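You operate a simulated robot arm through the tools that you are given. There is no shell and no other tool. Be economical: measure what you need, move in short steps, check, and stop when the job is done.

The job below is to be done with a simulated robot arm. You get a single attempt, and the scene is never put back.

TASK
Run the chamber, let it cool, then unload the red lot.
Fine: both key blocks go into the red lot tray; cool = DONE lit and HOT dark; the door stays latched till then; the dials stay as set; push the chamber tray in and shut the door after, unlatched.

The check looks at the end state, three seconds after you hand in, the way a careful person would. Anything else that was tipped, shoved, dropped, spilled or broken makes it a failure.

THE ROBOT
A 7-joint arm with a two-finger parallel gripper on a trunk, on a base that drives. Base frame: it is fixed to the floor where the robot stands at the start and does not move with it; the origin is under the middle of the robot, x ahead of it, y to its left, z up. Lengths are in cm, angles in degrees, forces in N, time in s.
Its first joint turns from -166.0 to 166.0 degrees. Places, roughly: chamber [70, 40, 90]; chamber door [40, 30, 130]; chamber latch [20, 50, 130]; chamber panel [60, 0, 120]; chamber start button [60, 0, 90]; damp dial [60, 0, 110]; heat dial [60, 0, 120]; tray with the blue handle [60, 50, 90]. Payload 3.43 kg.
The TCP is the grasp point between the finger pads, 3 cm short of the fingertips. In the tool frame z runs along the fingers and y along their closing line. Largest opening 9.4 cm; finger width 2.8, thickness 1; the body of the gripper, 5 by 9.6 cm, starts 5.5 cm behind the TCP.
Orientation is that of the tool frame in the base frame, as [roll, pitch, yaw] about the fixed x, y, z axes, in that order (R = Rz(yaw) Ry(pitch) Rx(roll)). With the fingers straight down and closing along the base's y, the tool's x points along the base's -x, its y along +y and its z along -z.

THE INTERFACE
- The arm moves only by the tool apply_moves. Its argument "plan" is a list that holds one entry, the list of rows, each a list of 6 numbers: the shift along the base's x, y, z in m, then the turn, a rotation vector about the base's x, y, z in degrees. In form: [[[dx, dy, dz, rx, ry, rz], ...]]. A call has 1 to 20 rows; each row is the pose to reach, as a shift and turn from the pose commanded when the call began. "hand" is the closure, from 0 (fully open) to 1 (shut), set as the call begins (left out, the last holds). Rows are played at 5 a second. More than 5 cm and 8.6 degrees between two rows, or a gripper value outside its range, and nothing of the call is played. A pose out of reach is approached as far as the arm can. The call stops where the force on the tool passes 90 N (or 10 N more than at its start, if that is more) or the arm is blocked; 0.2 s more then pass. The fingers move at their own pace (about 4.5 cm/s each) and stop on an object; they squeeze with about 44 N. The grip force told is the motor's: it shows also when the fingers shut on nothing. Time passes only in rows, and 0.2 s behind the last, so rows that repeat a pose let the fingers close. It gives the time, the measured TCP pose, the force on the tool (base axes), the opening and the grip force at its end, in the units of the frame above (readings bear some noise), with the torque about the TCP (base axes, N m) and any sound that the robot's microphone picked up.
- Cameras (640 x 400 px; columns grow to the right, rows downward): "scene" is now at [3.25, 24.45, 141.01]; the picture's right is [0.27, -0.96, -0.00], its down [-0.35, -0.10, -0.93] and it looks along [0.90, 0.25, -0.36] (base axes); focal length 214 px, centre (320, 200). "wrist" rides on the gripper at [7.6, 1.4, -10.2] in the tool frame; the picture's right is [-0.18, 0.98, 0.00], its down [-0.75, -0.14, -0.64] and it looks along [-0.63, -0.12, 0.77] (tool axes); focal length 243 px, centre (320, 200). There is no depth. A picture from a camera that has moved, and an enlarged one, comes with that camera's place and axes in the base frame and with its lens.
- grab_frame(camera): a new picture of that camera. The clock stands still meanwhile.
- base_move(legs): drives the robot by 1 to 6 legs, each [ahead, turn to the left] in cm and degrees, along the robot's own axes; the way and the turn of a leg run together, so that a leg with both is an arc; at most 150 cm and 180 degrees a leg. The arm and the cameras ride along, it lands a little off, and it stops where it bumps. It gives what a move gives.
- aim_head(pan, tilt): turns the head with the scene camera to pan (to the left, within 120 degrees either way) and tilt (down, from -29 to 69), counted from straight ahead of the robot. It gives what a move gives.
- zoom(camera, box): a new picture of the part [left, top, right, bottom] of that camera's present view, enlarged. The clock stands still meanwhile.
- job_done(): hands the job in; it is judged then, once.

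Go step by step. Nothing tells you exact positions but the pictures and the camera data: compare them with the known pose of the tool, close in by small moves and look again before you grip or let go. The budget is 120 turns and 90 pictures, counting those below and the enlarged ones. Unless the task says otherwise, let go and move clear before handing in, and close with one line.

The tools are called after "Call:" as a command line: name --argument value ..., lists and objects as JSON in quotes. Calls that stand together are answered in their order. apply_moves: Moves the arm, as the interface text tells. Its arguments: {"type":"object","properties":{"plan":{"type":"array","items":{"type":"array","items":{"type":"array","items":{"type":"number"}}}},"hand":{"type":"number"}},"required":["plan"]} The other tools are called the same way: base_move (legs) drives the base; aim_head (pan, tilt) turns the head that bears the scene camera; grab_frame (camera) takes a picture; zoom (camera, box) takes an enlarged picture of a part of a camera's view; job_done () hands the job in.

At the start:

```text
time: 0.0
ee_pos: [22.39, 31.61, 148.41]
orientation: [-180.0, 0.0, -179.9]
ft_force: [-0.9, 0.1, -0.1]
ft_torque: [0.02, 0.0, 0.0]
finger_gap: 9.41
finger_force: 0.0
robot x, y, heading: [0.22, -1.64, -0.1]
head pan, tilt: [15.8, 21.2]
```

scene: 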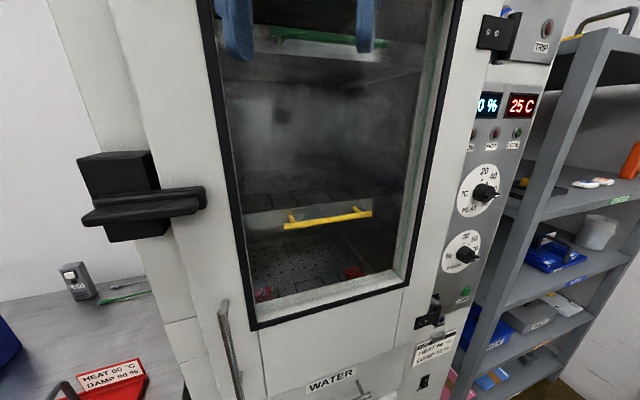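
wrist: 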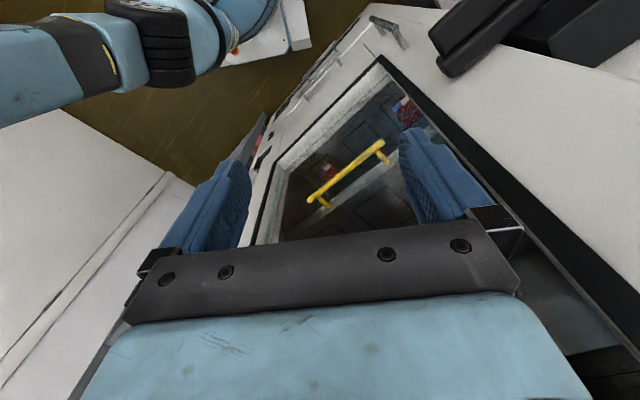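

I see the chamber door with a latch at left, the panel at right and a red tray on the bench to the left. I'll look closer at the panel, the latch and the bench.

Call:
zoom --camera "scene" --box '[400, 80, 560, 400]'

Call:
zoom --camera "scene" --box '[0, 130, 260, 400]'

Call:
zoom --camera "scene" --box '[200, 0, 440, 330]'

```text
1.25 times, centred on (480, 240) of scene
camera zoom: at [3.25, 24.45, 141.01], right [0.27, -0.96, 0.0], down [-0.35, -0.1, -0.93], along [0.9, 0.25, -0.36], focal length 268 px, centre (120, 150)
```

zoom: 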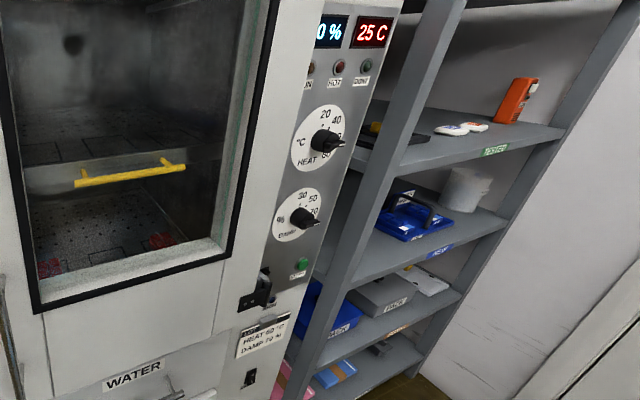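

```text
1.48 times, centred on (130, 265) of scene
camera zoom: at [3.25, 24.45, 141.01], right [0.27, -0.96, 0.0], down [-0.35, -0.1, -0.93], along [0.9, 0.25, -0.36], focal length 318 px, centre (602, 104)
```

zoom: 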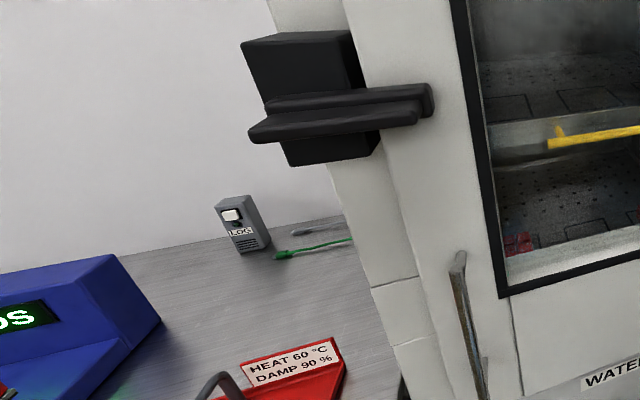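

```text
1.21 times, centred on (320, 165) of scene
camera zoom: at [3.25, 24.45, 141.01], right [0.27, -0.96, 0.0], down [-0.35, -0.1, -0.93], along [0.9, 0.25, -0.36], focal length 260 px, centre (320, 242)
```

zoom: 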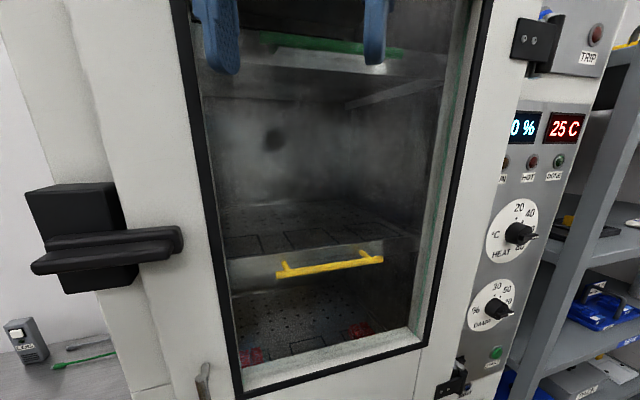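

The trays have green and yellow handles, and there are red blocks near the chamber's bottom. Now I'll look around with the head.

Call:
aim_head --pan 55 --tilt 40

Call:
grab_frame --camera "scene"

Call:
aim_head --pan 15 --tilt 50

Call:
grab_frame --camera "scene"

Call:
aim_head --pan -25 --tilt 25

Call:
grab_frame --camera "scene"

```text
time: 1.1
ee_pos: [22.37, 31.7, 148.56]
orientation: [180.0, 0.0, -179.9]
ft_force: [0.5, -0.9, -0.3]
ft_torque: [0.01, 0.0, 0.04]
finger_gap: 9.4
finger_force: 0.1
robot x, y, heading: [0.23, -1.78, 0.1]
head pan, tilt: [55.0, 40.0]
```

```text
84 pictures are left
camera scene: at [-0.82, 28.87, 138.07], right [0.82, -0.57, 0.0], down [-0.37, -0.53, -0.77], along [0.44, 0.63, -0.64], focal length 214 px, centre (320, 200)
```

scene: 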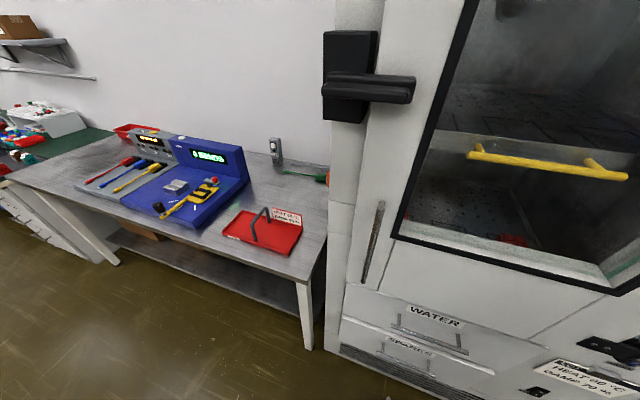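

```text
time: 2.1
ee_pos: [22.31, 31.69, 148.41]
orientation: [179.9, 0.0, -179.8]
ft_force: [-0.2, 0.6, 0.4]
ft_torque: [0.02, 0.0, -0.03]
finger_gap: 9.39
finger_force: 0.1
robot x, y, heading: [0.36, -2.03, 0.1]
head pan, tilt: [15.0, 50.0]
```

```text
83 pictures are left
camera scene: at [1.74, 23.91, 136.65], right [0.26, -0.97, 0.0], down [-0.74, -0.2, -0.64], along [0.62, 0.17, -0.77], focal length 214 px, centre (320, 200)
```

scene: 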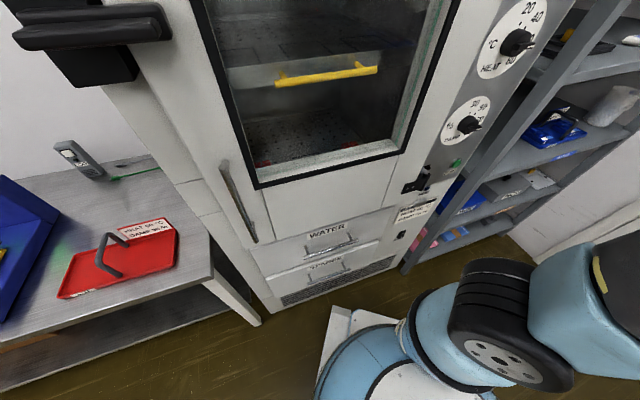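

```text
time: 3.2
ee_pos: [22.29, 31.66, 148.52]
orientation: [180.0, 0.0, -180.0]
ft_force: [0.4, -0.1, 0.2]
ft_torque: [0.0, 0.0, 0.02]
finger_gap: 9.41
finger_force: 0.0
robot x, y, heading: [0.01, -1.71, -0.0]
head pan, tilt: [-25.0, 25.0]
```

```text
82 pictures are left
camera scene: at [2.66, 18.02, 140.39], right [-0.42, -0.91, 0.0], down [-0.38, 0.18, -0.91], along [0.82, -0.38, -0.42], focal length 214 px, centre (320, 200)
```

scene: 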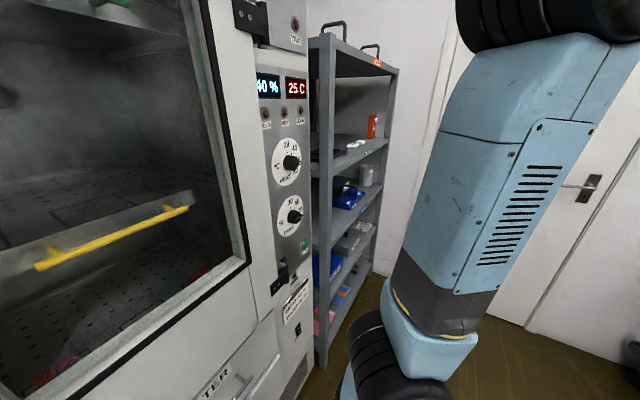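

I'll zoom in on the panel, the card, the latch area and the red tray.

Call:
zoom --camera "scene" --box '[220, 0, 340, 160]'

Call:
zoom --camera "scene" --box '[240, 130, 340, 350]'

Call:
aim_head --pan 30 --tilt -10

Call:
grab_frame --camera "scene"

Call:
aim_head --pan 55 --tilt 40

Call:
zoom --camera "scene" --box '[120, 110, 340, 270]'

```text
2.50 times, centred on (280, 80) of scene
camera zoom: at [2.66, 18.02, 140.39], right [-0.42, -0.91, 0.0], down [-0.38, 0.18, -0.91], along [0.82, -0.38, -0.42], focal length 536 px, centre (420, 500)
```

zoom: 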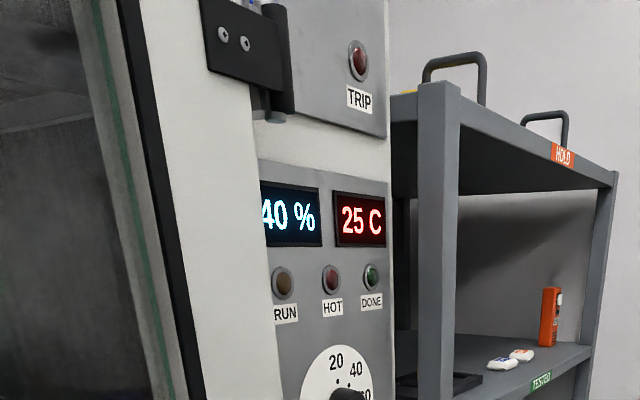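

```text
1.82 times, centred on (290, 240) of scene
camera zoom: at [2.66, 18.02, 140.39], right [-0.42, -0.91, 0.0], down [-0.38, 0.18, -0.91], along [0.82, -0.38, -0.42], focal length 390 px, centre (374, 127)
```

zoom: 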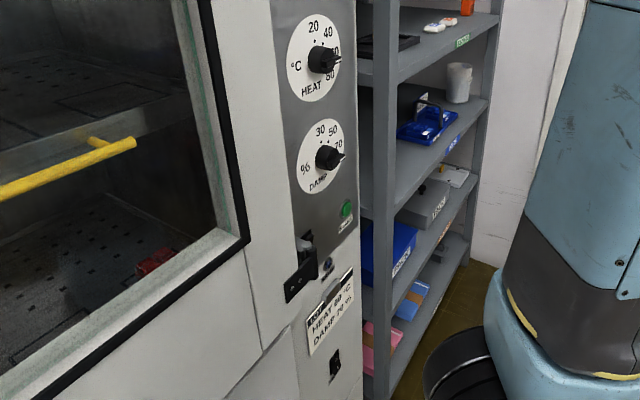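

```text
time: 4.4
ee_pos: [22.32, 31.72, 148.48]
orientation: [-180.0, -0.1, -179.9]
ft_force: [0.6, -0.2, 0.7]
ft_torque: [0.01, -0.01, -0.01]
finger_gap: 9.41
finger_force: 0.1
robot x, y, heading: [0.34, -1.82, -0.1]
head pan, tilt: [30.0, -10.0]
```

```text
79 pictures are left
camera scene: at [1.61, 26.12, 145.95], right [0.5, -0.87, 0.0], down [0.15, 0.09, -0.98], along [0.85, 0.49, 0.17], focal length 214 px, centre (320, 200)
```

scene: 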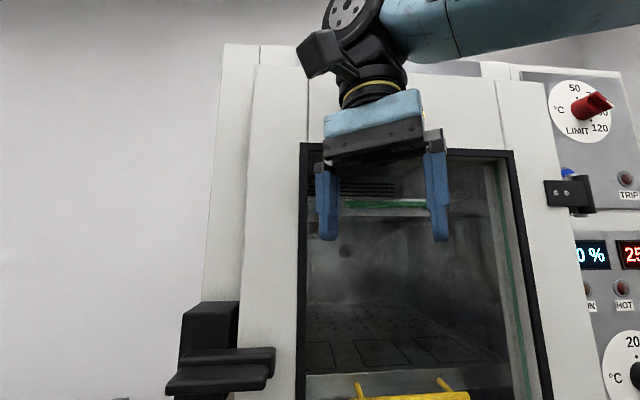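

```text
time: 5.6
ee_pos: [22.22, 31.66, 148.44]
orientation: [179.9, 0.0, -179.8]
ft_force: [-0.1, 0.5, -0.4]
ft_torque: [-0.04, 0.01, -0.01]
finger_gap: 9.39
finger_force: 0.1
robot x, y, heading: [0.53, -1.36, -0.0]
head pan, tilt: [55.0, 40.0]
```

```text
2.50 times, centred on (230, 190) of scene
camera zoom: at [-0.82, 28.87, 138.07], right [0.82, -0.57, 0.0], down [-0.37, -0.53, -0.77], along [0.44, 0.63, -0.64], focal length 536 px, centre (545, 225)
```

zoom: 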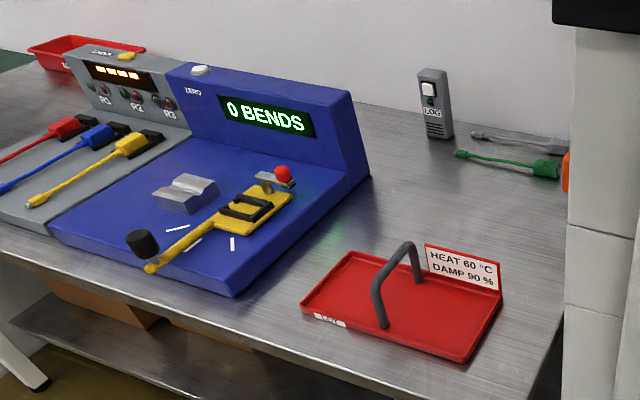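

The front faces about 30° skew to the robot, with its outward normal near (-0.87,-0.5). I'll look closer at the red things inside and at the latch.

Call:
zoom --camera "wrist" --box '[270, 60, 450, 240]'

Call:
aim_head --pan 35 --tilt 25

Call:
grab_frame --camera "scene"

```text
2.22 times, centred on (360, 150) of wrist
camera zoom: at [14.61, 33.11, 158.61], right [0.18, 0.98, 0.0], down [0.75, -0.14, 0.64], along [0.63, -0.12, -0.77], focal length 539 px, centre (231, 311)
```

zoom: 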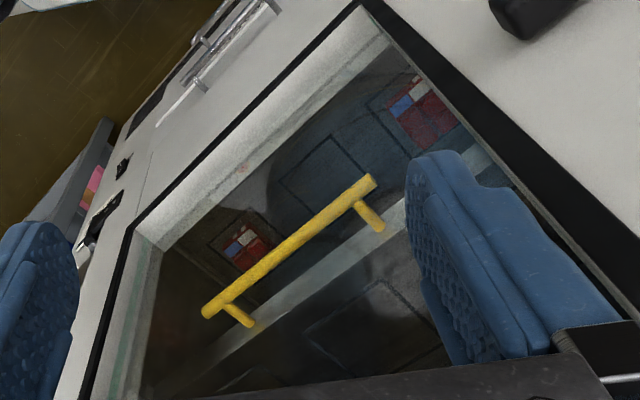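

```text
time: 6.5
ee_pos: [22.47, 31.65, 148.4]
orientation: [-179.9, 0.0, -179.9]
ft_force: [0.1, 0.3, -0.1]
ft_torque: [-0.03, 0.01, 0.01]
finger_gap: 9.38
finger_force: 0.1
robot x, y, heading: [0.32, -1.71, -0.1]
head pan, tilt: [35.0, 25.0]
```

```text
76 pictures are left
camera scene: at [1.84, 27.2, 140.39], right [0.57, -0.82, 0.0], down [-0.35, -0.24, -0.91], along [0.74, 0.52, -0.42], focal length 214 px, centre (320, 200)
```

scene: 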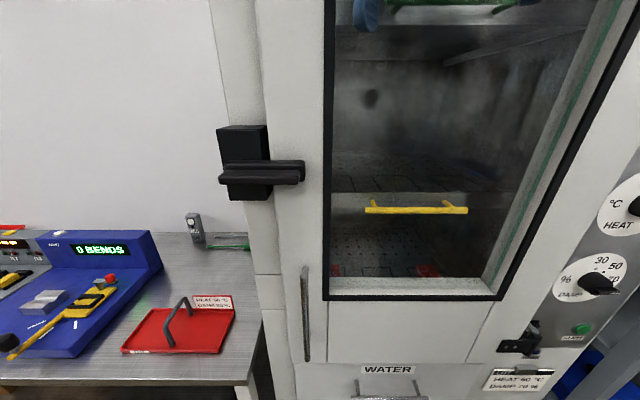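

The bottom tray (blue handle) holds two red key blocks. Now the latch and door handle close up.

Call:
zoom --camera "scene" --box '[200, 100, 340, 220]'

Call:
zoom --camera "scene" --box '[260, 230, 440, 390]'

Call:
zoom --camera "scene" --box '[480, 180, 640, 400]'

Call:
zoom --camera "wrist" --box '[400, 0, 640, 160]'

```text
3.33 times, centred on (270, 160) of scene
camera zoom: at [1.84, 27.2, 140.39], right [0.57, -0.82, 0.0], down [-0.35, -0.24, -0.91], along [0.74, 0.52, -0.42], focal length 715 px, centre (487, 333)
```

zoom: 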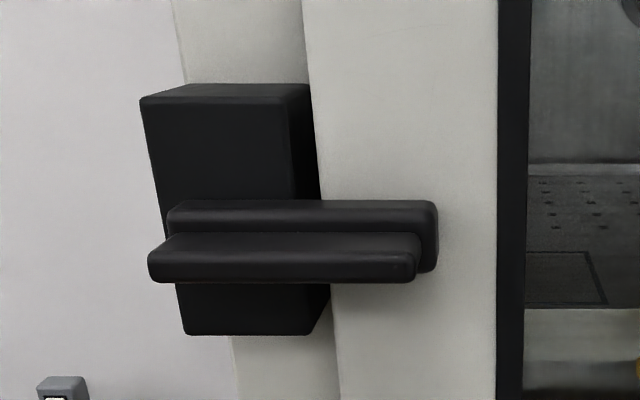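

```text
2.50 times, centred on (350, 310) of scene
camera zoom: at [1.84, 27.2, 140.39], right [0.57, -0.82, 0.0], down [-0.35, -0.24, -0.91], along [0.74, 0.52, -0.42], focal length 536 px, centre (245, -75)
```

zoom: 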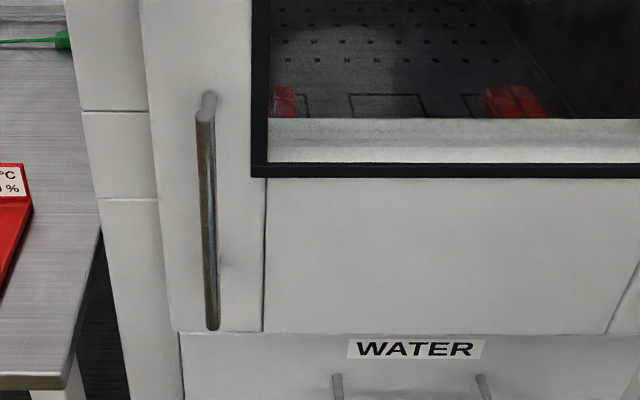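

```text
1.82 times, centred on (560, 290) of scene
camera zoom: at [1.84, 27.2, 140.39], right [0.57, -0.82, 0.0], down [-0.35, -0.24, -0.91], along [0.74, 0.52, -0.42], focal length 390 px, centre (-116, 36)
```

zoom: 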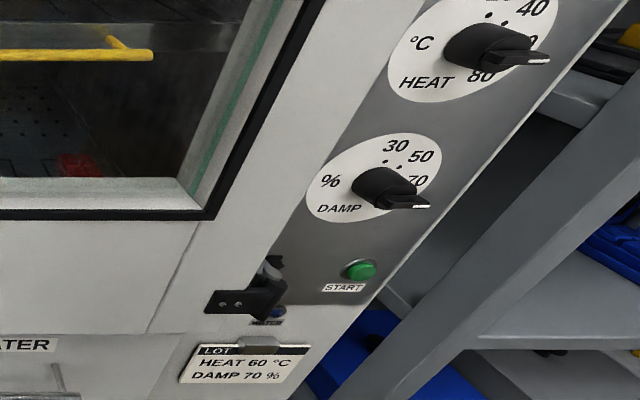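

```text
2.50 times, centred on (520, 80) of wrist
camera zoom: at [14.61, 33.11, 158.61], right [0.18, 0.98, 0.0], down [0.75, -0.14, 0.64], along [0.63, -0.12, -0.77], focal length 606 px, centre (-180, 500)
```

zoom: 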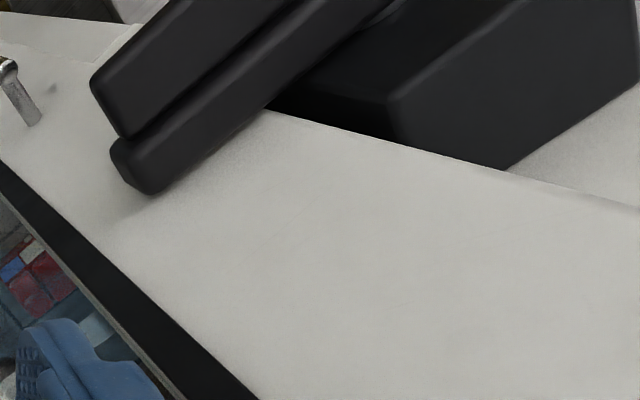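

The latch lever lies across the door's left edge and the pull is the vertical bar. The start button is at about (55,0,98). Before moving I'll check the space behind and to the sides.

Call:
aim_head --pan 118 --tilt 40

Call:
grab_frame --camera "scene"

Call:
aim_head --pan -118 --tilt 40

Call:
grab_frame --camera "scene"

```text
time: 8.0
ee_pos: [22.34, 31.61, 148.52]
orientation: [-180.0, 0.0, -179.9]
ft_force: [0.2, -0.1, 0.3]
ft_torque: [0.02, 0.02, 0.02]
finger_gap: 9.34
finger_force: 0.1
robot x, y, heading: [0.56, -1.47, 0.1]
head pan, tilt: [118.0, 40.0]
```

```text
71 pictures are left
camera scene: at [-9.69, 29.42, 138.07], right [0.88, 0.47, 0.0], down [0.3, -0.57, -0.77], along [-0.36, 0.68, -0.64], focal length 214 px, centre (320, 200)
```

scene: 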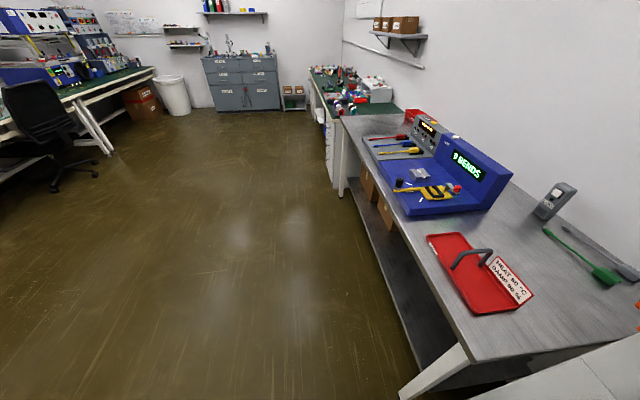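

```text
time: 11.4
ee_pos: [22.31, 31.69, 148.5]
orientation: [-180.0, 0.0, -180.0]
ft_force: [-0.1, 0.6, -0.5]
ft_torque: [0.05, -0.01, 0.01]
finger_gap: 9.41
finger_force: 0.1
robot x, y, heading: [0.07, -1.58, 0.0]
head pan, tilt: [-118.0, 40.0]
```

```text
70 pictures are left
camera scene: at [-9.69, 14.4, 138.07], right [-0.88, 0.47, 0.0], down [0.3, 0.57, -0.77], along [-0.36, -0.68, -0.64], focal length 214 px, centre (320, 200)
```

scene: 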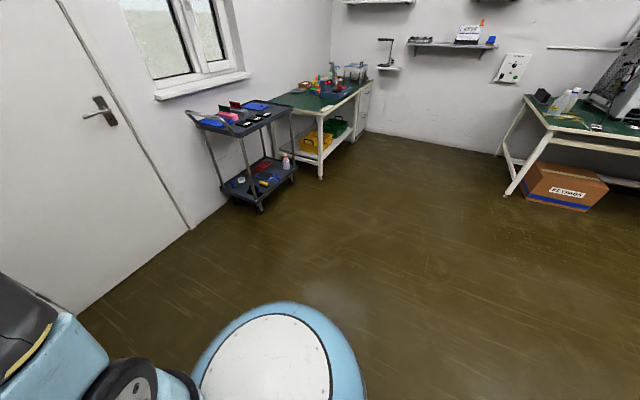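

There's plenty of room behind. I'll back off and turn to face the chamber squarely.

Call:
base_move --legs '[[-32, 0], [0, 30]]'

Call:
aim_head --pan -10 --tilt 25

Call:
grab_frame --camera "scene"

```text
time: 15.2
ee_pos: [-29.52, 38.4, 148.47]
orientation: [180.0, 0.0, -149.4]
ft_force: [-0.7, -0.6, -0.3]
ft_torque: [0.02, -0.05, 0.01]
finger_gap: 9.4
finger_force: 0.1
robot x, y, heading: [-30.64, -3.58, 30.9]
head pan, tilt: [-118.0, 40.0]
```

```text
time: 17.1
ee_pos: [-29.47, 38.46, 148.49]
orientation: [-180.0, 0.0, -149.4]
ft_force: [-0.3, 0.0, 0.3]
ft_torque: [-0.01, -0.03, 0.02]
finger_gap: 9.38
finger_force: 0.1
robot x, y, heading: [-30.5, -3.76, 30.8]
head pan, tilt: [-10.0, 25.0]
```

```text
69 pictures are left
camera scene: at [-38.72, 16.79, 140.39], right [0.35, -0.94, 0.0], down [-0.4, -0.15, -0.91], along [0.85, 0.32, -0.42], focal length 214 px, centre (320, 200)
```

scene: 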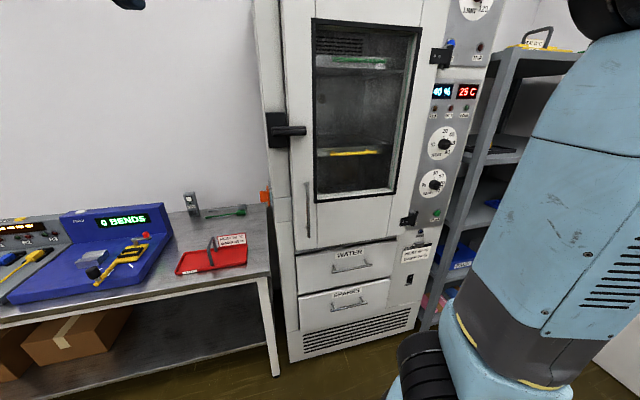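

The start button triangulates to (61.6,-3.3,93). I'll look at the latch, panel and tray in this new view.

Call:
zoom --camera "scene" --box '[250, 90, 330, 250]'

Call:
zoom --camera "scene" --box '[390, 80, 490, 290]'

Call:
zoom --camera "scene" --box '[420, 0, 500, 60]'

```text
2.50 times, centred on (290, 170) of scene
camera zoom: at [-38.72, 16.79, 140.39], right [0.35, -0.94, 0.0], down [-0.4, -0.15, -0.91], along [0.85, 0.32, -0.42], focal length 536 px, centre (395, 275)
```

zoom: 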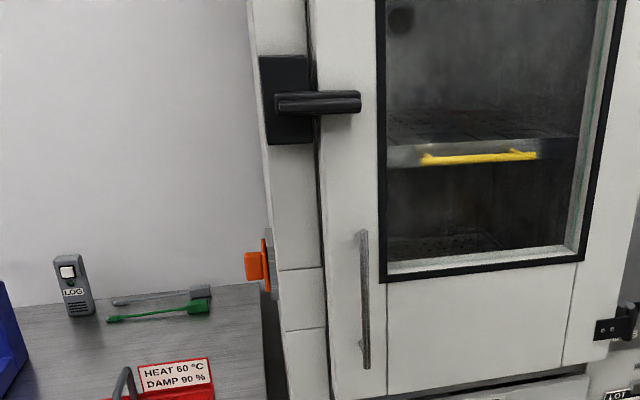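

```text
1.90 times, centred on (440, 185) of scene
camera zoom: at [-38.72, 16.79, 140.39], right [0.35, -0.94, 0.0], down [-0.4, -0.15, -0.91], along [0.85, 0.32, -0.42], focal length 408 px, centre (91, 229)
```

zoom: 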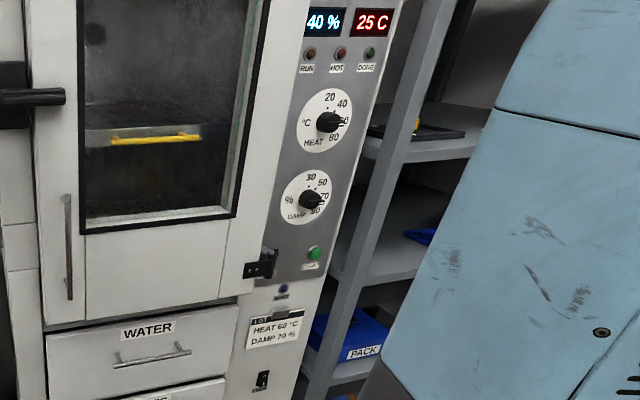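

```text
6.67 times, centred on (460, 30) of scene
camera zoom: at [-38.72, 16.79, 140.39], right [0.35, -0.94, 0.0], down [-0.4, -0.15, -0.91], along [0.85, 0.32, -0.42], focal length 1430 px, centre (-613, 1333)
```

zoom: 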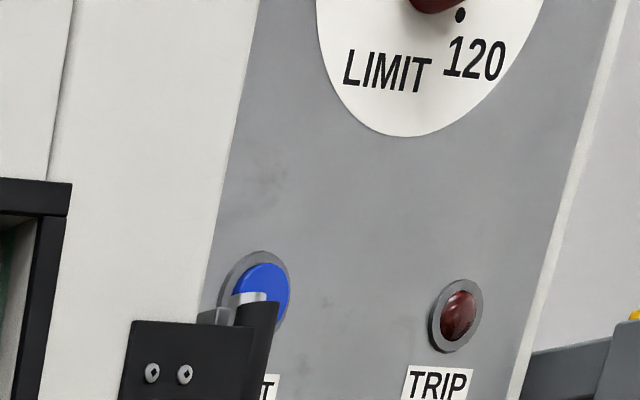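

The latch lever is at about z=133, and the WATER lamp and TRIP are dark. I'll bring the arm round to the right in front of the panel, tool still down.

Call:
apply_moves --hand 1 --plan '[[[0.0415, -0.001, -0.01, 0, 0, 0], [0.083, -0.002, -0.02, 0, 0, 0], [0.1245, -0.003, -0.03, 0, 0, 0], [0.166, -0.004, -0.04, 0, 0, 0], [0.2075, -0.005, -0.05, 0, 0, 0], [0.249, -0.006, -0.06, 0, 0, 0], [0.277, -0.038, -0.07, 0, 0, 0], [0.305, -0.07, -0.08, 0, 0, 0], [0.334, -0.102, -0.09, 0, 0, 0], [0.362, -0.134, -0.1, 0, 0, 0], [0.39, -0.166, -0.11, 0, 0, 0], [0.418, -0.198, -0.12, 0, 0, 0], [0.439, -0.235, -0.13, 0, 0, 0], [0.461, -0.272, -0.14, 0, 0, 0], [0.482, -0.309, -0.15, 0, 0, 0], [0.504, -0.346, -0.16, 0, 0, 0], [0.525, -0.383, -0.17, 0, 0, 0], [0.547, -0.42, -0.18, 0, 0, 0], [0.568, -0.457, -0.18, 0, 0, 0]]]'

```text
time: 21.1
ee_pos: [27.28, -7.29, 130.57]
orientation: [-179.8, 0.0, -149.3]
ft_force: [-0.2, -0.1, -0.3]
ft_torque: [-0.03, -0.01, 0.03]
finger_gap: 0.0
finger_force: 32.9
robot x, y, heading: [-30.69, -3.63, 30.5]
head pan, tilt: [-10.0, 25.0]
```

Now I'll pitch the tool forward and go to in front of the START button.

Call:
apply_moves --plan '[[[0.0188, -0.0024, -0.0313, 3.83, -6.45, 0], [0.0375, -0.0048, -0.0625, 7.65, -12.9, 0], [0.0563, -0.0073, -0.0938, 11.48, -19.35, 0], [0.075, -0.0097, -0.125, 15.3, -25.8, 0], [0.0938, -0.0121, -0.1563, 19.13, -32.25, 0], [0.1125, -0.0145, -0.1875, 22.95, -38.7, 0], [0.1313, -0.0169, -0.2188, 26.78, -45.15, 0], [0.15, -0.0193, -0.25, 30.6, -51.6, 0], [0.1688, -0.0218, -0.2813, 34.43, -58.05, 0], [0.1875, -0.0242, -0.3125, 38.25, -64.5, 0], [0.2063, -0.0266, -0.3438, 42.08, -70.95, 0], [0.225, -0.029, -0.375, 45.9, -77.4, 0]]]'

Call:
grab_frame --camera "wrist"

Call:
aim_head --pan -25 --tilt 25

Call:
grab_frame --camera "scene"

```text
time: 23.7
ee_pos: [49.77, -10.24, 93.08]
orientation: [-28.6, 89.8, 2.0]
ft_force: [-0.5, 0.2, 1.1]
ft_torque: [-0.01, 0.05, -0.03]
finger_gap: 0.01
finger_force: 32.8
robot x, y, heading: [-30.59, -3.56, 30.6]
head pan, tilt: [-10.0, 25.0]
```

```text
65 pictures are left
camera wrist: at [40.07, -14.25, 85.36], right [-0.5, 0.85, 0.18], down [-0.48, -0.45, 0.75], along [0.72, 0.29, 0.63], focal length 243 px, centre (320, 200)
```

wrist: 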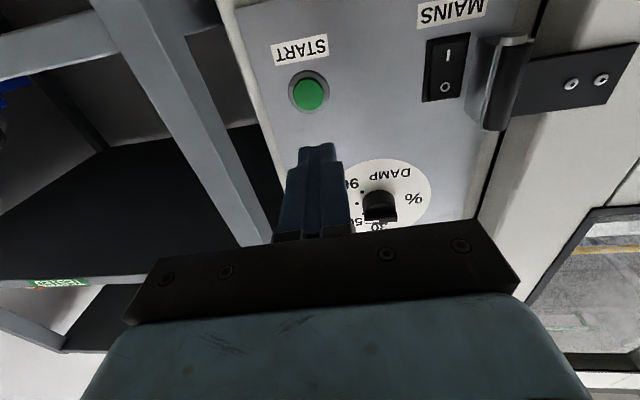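

```text
time: 24.4
ee_pos: [49.76, -10.3, 93.09]
orientation: [176.3, 89.9, -153.2]
ft_force: [-0.8, 0.7, 0.8]
ft_torque: [-0.02, 0.02, 0.03]
finger_gap: 0.02
finger_force: 32.8
robot x, y, heading: [-30.57, -3.86, 30.7]
head pan, tilt: [-25.0, 25.0]
```

```text
64 pictures are left
camera scene: at [-38.14, 14.47, 140.39], right [0.1, -1.0, 0.0], down [-0.42, -0.04, -0.91], along [0.9, 0.09, -0.42], focal length 214 px, centre (320, 200)
```

scene: 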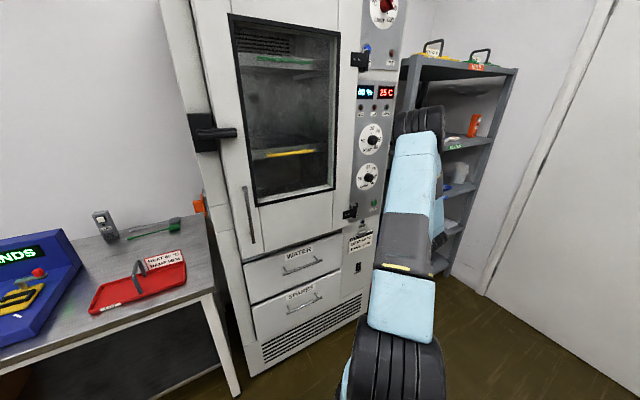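

The closed fingers line up with the START button. I'll advance 9 cm, lowering about 0.8 cm.

Call:
apply_moves --plan '[[[0.026, 0.015, -0.004, 0, 0, 0], [0.052, 0.03, -0.008, 0, 0, 0], [0.069, 0.04, -0.008, 0, 0, 0], [0.078, 0.045, -0.008, 0, 0, 0]]]'

Call:
grab_frame --camera "wrist"

```text
time: 25.4
ee_pos: [57.49, -5.57, 92.25]
orientation: [139.7, 89.9, 170.3]
ft_force: [0.0, 0.5, 0.2]
ft_torque: [0.0, 0.02, 0.01]
finger_gap: 0.01
finger_force: 33.2
robot x, y, heading: [-30.63, -3.45, 30.5]
head pan, tilt: [-25.0, 25.0]
```

```text
63 pictures are left
camera wrist: at [47.88, -9.59, 84.5], right [-0.5, 0.85, 0.18], down [-0.48, -0.45, 0.75], along [0.72, 0.29, 0.63], focal length 243 px, centre (320, 200)
```

wrist: 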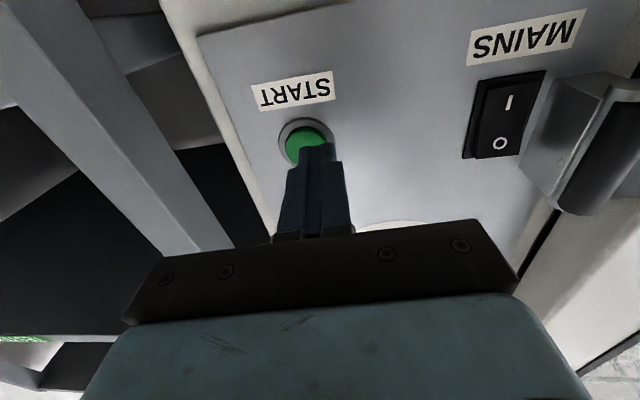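

I'll shift 0.8 cm right and 0.5 cm down, then press gently.

Call:
apply_moves --plan '[[[0.004, -0.007, -0.005, 0, 0, 0], [0.0066, -0.0055, -0.005, 0, 0, 0], [0.0092, -0.004, -0.005, 0, 0, 0], [0.0118, -0.0025, -0.005, 0, 0, 0], [0.0144, -0.001, -0.005, 0, 0, 0], [0.017, 0.0005, -0.005, 0, 0, 0]]]'

Call:
zoom --camera "scene" --box '[330, 40, 430, 240]'

```text
time: 26.8
ee_pos: [59.38, -5.65, 91.69]
orientation: [22.7, 90.0, 53.5]
ft_force: [0.5, -0.2, 0.3]
ft_torque: [-0.02, -0.03, 0.01]
finger_gap: 0.01
finger_force: 32.6
robot x, y, heading: [-30.5, -3.55, 30.5]
head pan, tilt: [-25.0, 25.0]
```

```text
2.00 times, centred on (380, 140) of scene
camera zoom: at [-38.14, 14.46, 140.39], right [0.1, -1.0, 0.0], down [-0.42, -0.04, -0.91], along [0.9, 0.09, -0.42], focal length 429 px, centre (200, 320)
```

zoom: 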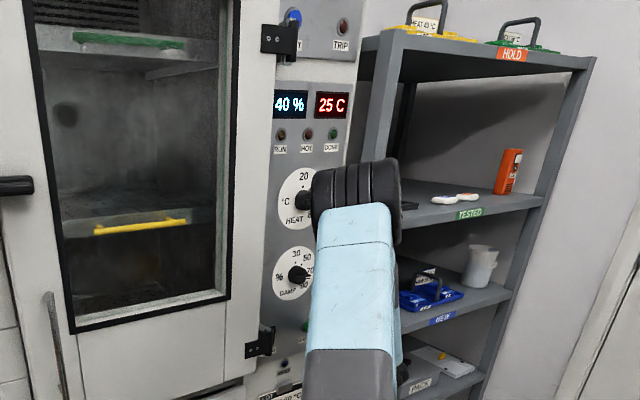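

No contact yet; continuing in small steps.

Call:
apply_moves --plan '[[[0.0026, 0.0015, 0, 0, 0, 0], [0.0052, 0.003, 0, 0, 0, 0], [0.0078, 0.0045, 0, 0, 0, 0], [0.0104, 0.006, 0, 0, 0, 0]]]'

Call:
zoom --camera "scene" --box '[330, 40, 430, 240]'

Call:
grab_frame --camera "wrist"

```text
time: 27.8
ee_pos: [60.09, -5.11, 91.71]
orientation: [161.1, 90.0, -168.4]
ft_force: [-27.0, -7.2, -2.0]
ft_torque: [-0.02, -0.05, 0.33]
finger_gap: 0.0
finger_force: 33.1
robot x, y, heading: [-30.36, -3.63, 30.2]
head pan, tilt: [-25.0, 25.0]
heard: click
```

```text
2.00 times, centred on (380, 140) of scene
camera zoom: at [-38.26, 14.42, 140.39], right [0.1, -1.0, 0.0], down [-0.42, -0.04, -0.91], along [0.9, 0.09, -0.42], focal length 429 px, centre (200, 320)
```

zoom: 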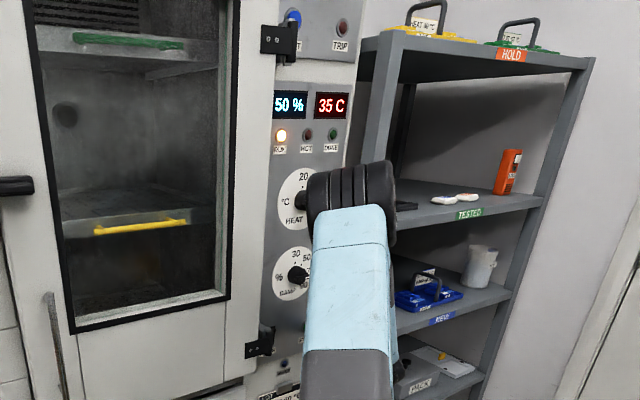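

```text
60 pictures are left
camera wrist: at [50.43, -9.13, 83.95], right [-0.5, 0.85, 0.18], down [-0.48, -0.45, 0.75], along [0.72, 0.29, 0.63], focal length 243 px, centre (320, 200)
```

wrist: 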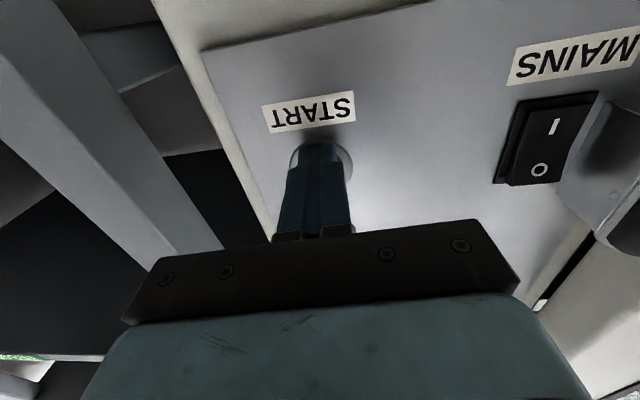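

RUN is lit and heating. I'll retreat and carry the arm over toward the latch, rolling the tool 90° so the fingers close vertically.

Call:
apply_moves --plan '[[[-0.0381, -0.022, 0, 0, 0, 0], [-0.0762, -0.044, 0, 0, 0, 0], [-0.1143, -0.066, 0, 0, 0, 0], [-0.1524, -0.088, 0, 0, 0, 0], [-0.1905, -0.11, 0, 0, 0, 0], [-0.213, -0.079, 0.026, -4.33, -2.5, 0], [-0.2355, -0.048, 0.051, -8.66, -5, 0], [-0.258, -0.016, 0.077, -13, -7.5, 0], [-0.2805, 0.015, 0.102, -17.3, -10, 0], [-0.303, 0.046, 0.128, -21.65, -12.5, 0], [-0.3255, 0.077, 0.153, -26, -15, 0], [-0.348, 0.108, 0.179, -30.3, -17.5, 0], [-0.3705, 0.14, 0.204, -34.6, -20, 0], [-0.393, 0.171, 0.23, -39, -22.5, 0]]]'

Call:
apply_moves --hand 0 --plan '[[[-0.021, 0.0313, 0.0225, -4.87, -2.81, 0], [-0.042, 0.0625, 0.045, -9.75, -5.63, 0], [-0.063, 0.0938, 0.0675, -14.6, -8.44, 0], [-0.084, 0.125, 0.09, -19.5, -11.25, 0], [-0.105, 0.1563, 0.1125, -24.4, -14.06, 0], [-0.126, 0.1875, 0.135, -29.2, -16.9, 0], [-0.147, 0.2188, 0.1575, -34.1, -19.7, 0], [-0.168, 0.25, 0.18, -39, -22.5, 0]]]'

Call:
grab_frame --camera "wrist"

Call:
aim_head --pan -8 --tilt 20

Call:
grab_frame --camera "scene"

```text
time: 30.8
ee_pos: [28.86, 10.12, 121.47]
orientation: [-90.8, 44.9, -60.8]
ft_force: [-0.3, 6.3, 0.7]
ft_torque: [0.03, 0.01, -0.35]
finger_gap: 0.0
finger_force: 33.8
out of reach, approached as far as the arm can: row 10, 11, 12, 13, 14
robot x, y, heading: [-30.66, -3.57, 30.6]
head pan, tilt: [-25.0, 25.0]
```

```text
time: 32.6
ee_pos: [12.3, 35.72, 139.4]
orientation: [-90.7, -0.1, -60.0]
ft_force: [0.2, 0.1, -0.1]
ft_torque: [0.01, -0.02, 0.04]
finger_gap: 9.41
finger_force: 0.0
out of reach, approached as far as the arm can: row 1
robot x, y, heading: [-30.73, -3.45, 30.4]
head pan, tilt: [-25.0, 25.0]
```

```text
59 pictures are left
camera wrist: at [7.02, 23.88, 137.98], right [-0.1, 0.15, -0.98], down [-0.93, 0.33, 0.15], along [0.35, 0.93, 0.11], focal length 243 px, centre (320, 200)
```

wrist: 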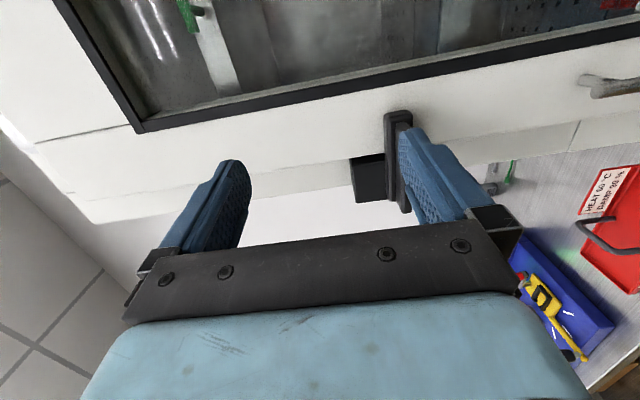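

```text
time: 33.4
ee_pos: [12.27, 35.47, 139.38]
orientation: [-90.7, 0.0, -60.0]
ft_force: [0.7, 0.0, 0.5]
ft_torque: [0.02, 0.01, -0.04]
finger_gap: 9.4
finger_force: 0.0
robot x, y, heading: [-30.6, -3.94, 30.6]
head pan, tilt: [-8.0, 20.0]
```

```text
58 pictures are left
camera scene: at [-38.74, 17.13, 141.2], right [0.38, -0.92, 0.0], down [-0.32, -0.13, -0.94], along [0.87, 0.36, -0.34], focal length 214 px, centre (320, 200)
```

scene: 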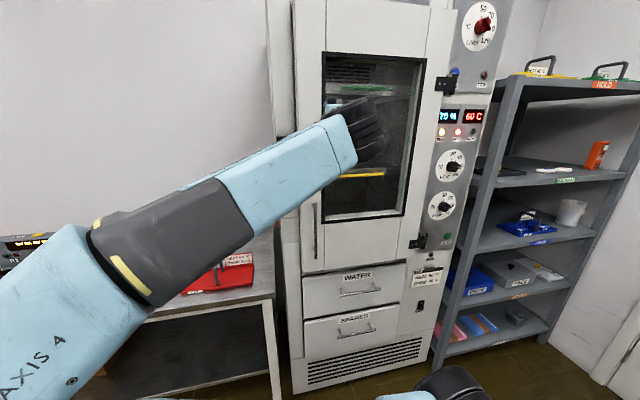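

It's at 60 °C and 70 %, with RUN and HOT lit. I'll align the open gripper with the lever, clear of it, and wait.

Call:
apply_moves --plan '[[[-0.015, 0.026, -0.03, 0, 0, 0], [-0.03, 0.052, -0.06, 0, 0, 0], [-0.03, 0.052, -0.06, 0, 0, 0], [-0.03, 0.052, -0.06, 0, 0, 0], [-0.03, 0.052, -0.06, 0, 0, 0], [-0.03, 0.052, -0.06, 0, 0, 0], [-0.03, 0.052, -0.06, 0, 0, 0], [-0.03, 0.052, -0.06, 0, 0, 0], [-0.03, 0.052, -0.06, 0, 0, 0], [-0.03, 0.052, -0.06, 0, 0, 0], [-0.03, 0.052, -0.06, 0, 0, 0], [-0.03, 0.052, -0.06, 0, 0, 0], [-0.03, 0.052, -0.06, 0, 0, 0], [-0.03, 0.052, -0.06, 0, 0, 0], [-0.03, 0.052, -0.06, 0, 0, 0], [-0.03, 0.052, -0.06, 0, 0, 0], [-0.03, 0.052, -0.06, 0, 0, 0], [-0.03, 0.052, -0.06, 0, 0, 0], [-0.03, 0.052, -0.06, 0, 0, 0], [-0.03, 0.052, -0.06, 0, 0, 0]]]'

Call:
grab_frame --camera "wrist"

Call:
zoom --camera "scene" --box '[400, 60, 500, 160]'

```text
time: 37.6
ee_pos: [9.1, 40.76, 133.41]
orientation: [-90.7, 0.1, -60.0]
ft_force: [-0.4, -0.4, 0.2]
ft_torque: [0.02, 0.02, 0.0]
finger_gap: 9.41
finger_force: 0.0
robot x, y, heading: [-30.05, -3.25, 30.8]
head pan, tilt: [-8.0, 20.0]
```

```text
57 pictures are left
camera wrist: at [3.9, 29.04, 131.93], right [-0.1, 0.15, -0.98], down [-0.93, 0.33, 0.15], along [0.35, 0.93, 0.11], focal length 243 px, centre (320, 200)
```

wrist: 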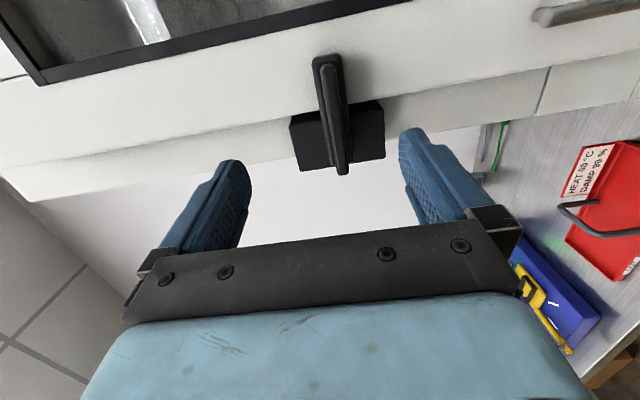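

```text
4.00 times, centred on (450, 110) of scene
camera zoom: at [-38.74, 17.14, 141.2], right [0.38, -0.92, 0.0], down [-0.32, -0.13, -0.94], along [0.87, 0.36, -0.34], focal length 858 px, centre (-200, 560)
```

zoom: 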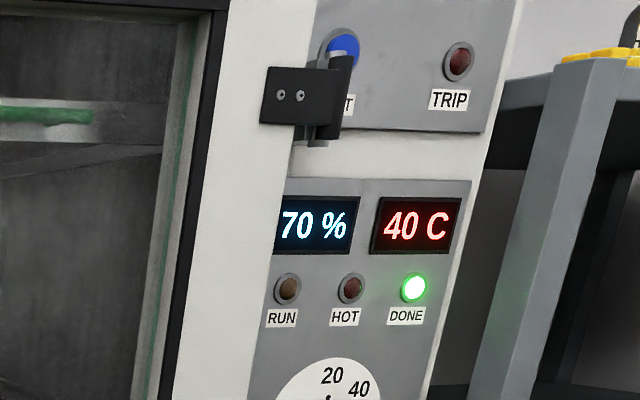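

DONE is lit and HOT is dark (40 °C), so it's cool. I'll advance onto the lever and close gently.

Call:
apply_moves --plan '[[[0.026, 0.015, 0, 0, 0, 0], [0.052, 0.03, 0, 0, 0, 0], [0.065, 0.0375, 0, 0, 0, 0]]]'

Call:
grab_frame --camera "wrist"

```text
time: 38.4
ee_pos: [15.65, 44.75, 133.38]
orientation: [-90.7, 0.0, -60.0]
ft_force: [-0.1, 0.7, -0.1]
ft_torque: [0.0, 0.02, 0.03]
finger_gap: 9.41
finger_force: 0.1
robot x, y, heading: [-30.26, -3.61, 30.5]
head pan, tilt: [-8.0, 20.0]
```

```text
55 pictures are left
camera wrist: at [10.4, 32.79, 131.96], right [-0.1, 0.15, -0.98], down [-0.93, 0.33, 0.15], along [0.35, 0.93, 0.11], focal length 243 px, centre (320, 200)
```

wrist: 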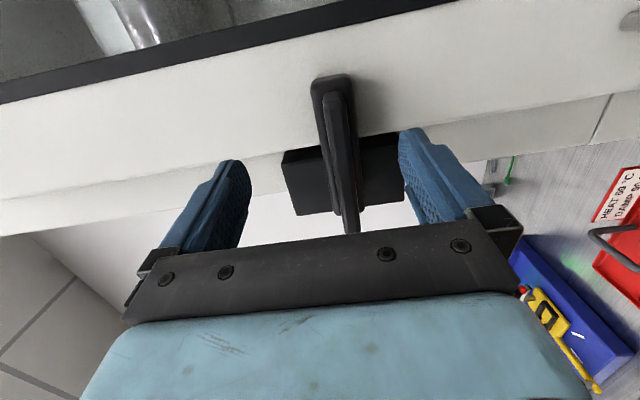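

The lever is between the fingers. I'll close and probe with a small pull.

Call:
apply_moves --hand 1 --plan '[[[0, 0, 0, 0, 0, 0], [0, 0, 0, 0, 0, 0], [0, 0, 0, 0, 0, 0], [0, 0, 0, 0, 0, 0], [0, 0, 0, 0, 0, 0], [0, 0, 0, 0, 0, 0]]]'

Call:
apply_moves --plan '[[[-0.0035, -0.002, 0, 0, 0, 0], [-0.007, -0.004, 0, 0, 0, 0]]]'

Call:
grab_frame --camera "wrist"

```text
time: 39.9
ee_pos: [15.87, 44.62, 132.19]
orientation: [-92.3, -0.4, -60.1]
ft_force: [-34.0, -16.3, -87.2]
ft_torque: [-1.66, 0.51, 0.71]
finger_gap: 1.25
finger_force: 44.5
robot x, y, heading: [-30.49, -3.68, 30.4]
head pan, tilt: [-8.0, 20.0]
stopped in row 6: the force on the tool passed its limit at 95 N (the readings are from after the stop); the commanded pose is now the measured one
```

```text
time: 40.5
ee_pos: [15.77, 44.57, 132.27]
orientation: [-92.4, -0.3, -60.2]
ft_force: [27.7, 16.5, -76.9]
ft_torque: [-1.4, -0.12, -0.44]
finger_gap: 1.21
finger_force: 45.1
robot x, y, heading: [-30.52, -3.61, 30.4]
head pan, tilt: [-8.0, 20.0]
```

```text
54 pictures are left
camera wrist: at [10.48, 32.84, 131.08], right [-0.12, 0.14, -0.98], down [-0.93, 0.34, 0.16], along [0.35, 0.93, 0.08], focal length 243 px, centre (320, 200)
```

wrist: 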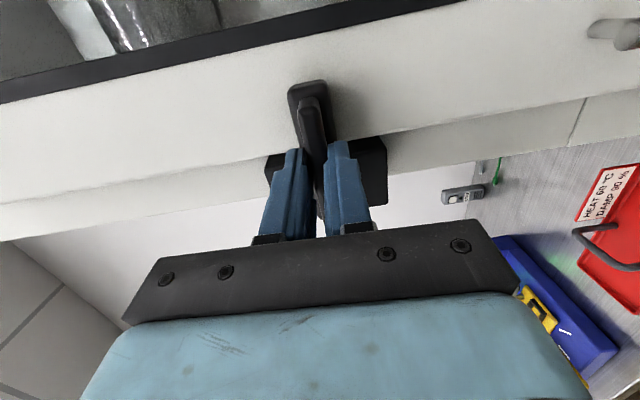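

The gripper sits a bit higher than the lever. I'll relieve the vertical force by going down in small steps.

Call:
apply_moves --plan '[[[0.003, 0.002, -0.004, 0, 0, 0], [0.003, 0.002, -0.008, 0, 0, 0]]]'

```text
time: 41.1
ee_pos: [15.55, 44.47, 132.09]
orientation: [-91.2, -0.1, -60.1]
ft_force: [33.2, 14.5, -19.3]
ft_torque: [-0.45, -0.68, -0.48]
finger_gap: 1.2
finger_force: 45.3
robot x, y, heading: [-30.48, -4.07, 30.4]
head pan, tilt: [-8.0, 20.0]
```

Call:
apply_moves --plan '[[[0.003, 0.0015, -0.004, 0, 0, 0], [0.003, 0.0015, -0.008, 0, 0, 0], [0.003, 0.0015, -0.012, 0, 0, 0]]]'

```text
time: 41.9
ee_pos: [15.56, 44.41, 131.09]
orientation: [-91.1, -0.2, -60.0]
ft_force: [14.8, 13.3, 37.1]
ft_torque: [1.71, 0.12, 0.29]
finger_gap: 1.76
finger_force: 44.6
robot x, y, heading: [-30.24, -3.82, 30.7]
head pan, tilt: [-8.0, 20.0]
```

Call:
grab_frame --camera "wrist"

Call:
aim_head --pan 8 --tilt 15

Call:
grab_frame --camera "scene"

```text
53 pictures are left
camera wrist: at [10.32, 32.69, 129.76], right [-0.11, 0.15, -0.98], down [-0.93, 0.33, 0.15], along [0.35, 0.93, 0.1], focal length 243 px, centre (320, 200)
```

wrist: 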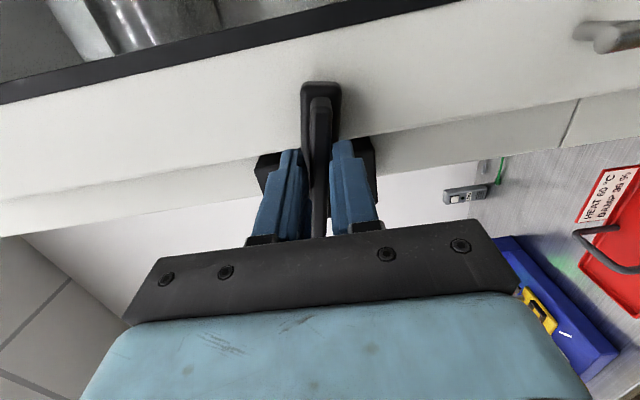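

```text
time: 42.7
ee_pos: [15.51, 44.42, 130.95]
orientation: [-91.2, -0.1, -60.1]
ft_force: [10.4, 11.4, 35.8]
ft_torque: [1.78, 0.15, 0.14]
finger_gap: 1.83
finger_force: 44.7
robot x, y, heading: [-30.54, -3.69, 30.4]
head pan, tilt: [8.0, 15.0]
```

```text
52 pictures are left
camera scene: at [-40.07, 19.36, 142.02], right [0.62, -0.78, 0.0], down [-0.2, -0.16, -0.97], along [0.76, 0.6, -0.26], focal length 214 px, centre (320, 200)
```

scene: 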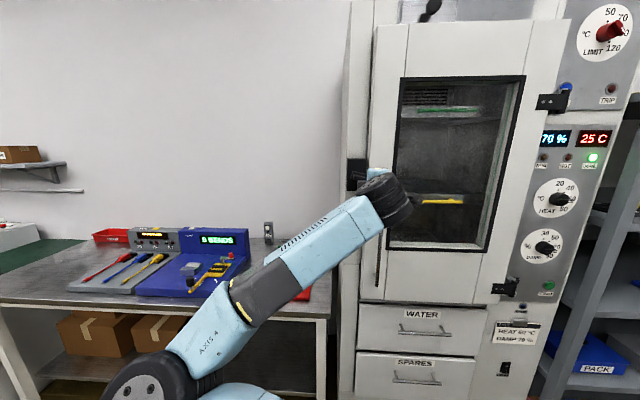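

The lever is turning down about the block at its left end. I'll follow that arc, turning the tool with it.

Call:
apply_moves --plan '[[[0, 0.0044, -0.0075, 6.93, 4, 0], [-0.0014, 0.007, -0.0135, 13.86, 8, 0], [-0.0033, 0.01, -0.019, 20.8, 12, 0], [-0.0055, 0.0139, -0.024, 27.7, 16, 0], [-0.008, 0.0183, -0.0285, 34.6, 20, 0]]]'

Call:
grab_frame --camera "wrist"

```text
time: 43.9
ee_pos: [14.67, 45.81, 128.2]
orientation: [-91.1, 40.0, -59.9]
ft_force: [-9.9, -29.9, 29.3]
ft_torque: [1.1, 0.98, -0.29]
finger_gap: 1.98
finger_force: 45.1
robot x, y, heading: [-30.68, -3.41, 30.4]
head pan, tilt: [8.0, 15.0]
```

```text
51 pictures are left
camera wrist: at [8.14, 36.4, 122.34], right [-0.4, 0.66, -0.63], down [-0.79, 0.09, 0.6], along [0.46, 0.74, 0.49], focal length 243 px, centre (320, 200)
```

wrist: 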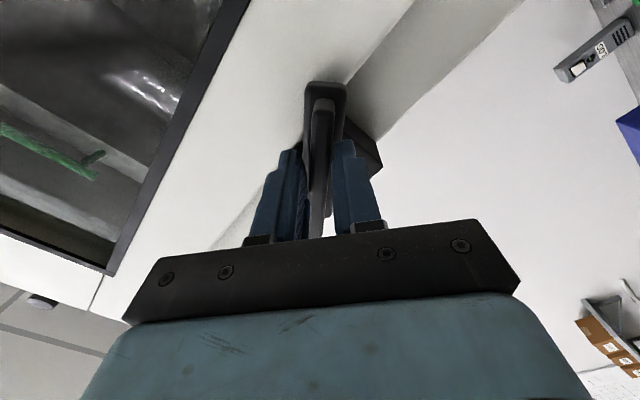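

Call:
apply_moves --plan '[[[-0.0045, 0.004, -0.0037, 6.93, 4, 0], [-0.0075, 0.009, -0.0066, 13.86, 8, 0], [-0.0106, 0.0144, -0.0088, 20.8, 12, 0], [-0.0139, 0.02, -0.0101, 27.7, 16, 0], [-0.0172, 0.0258, -0.0105, 34.6, 20, 0]]]'

Call:
grab_frame --camera "wrist"

```text
time: 45.1
ee_pos: [13.29, 48.2, 127.12]
orientation: [-91.4, 80.2, -60.5]
ft_force: [14.0, -54.2, 21.7]
ft_torque: [0.99, 0.56, -0.47]
finger_gap: 1.77
finger_force: 44.8
robot x, y, heading: [-30.5, -3.46, 30.3]
head pan, tilt: [8.0, 15.0]
```

```text
50 pictures are left
camera wrist: at [4.21, 43.02, 119.32], right [-0.51, 0.86, 0.01], down [-0.54, -0.34, 0.77], along [0.67, 0.39, 0.64], focal length 243 px, centre (320, 200)
```

wrist: 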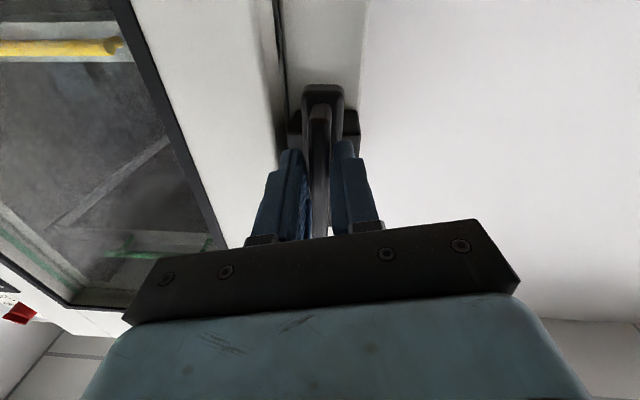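

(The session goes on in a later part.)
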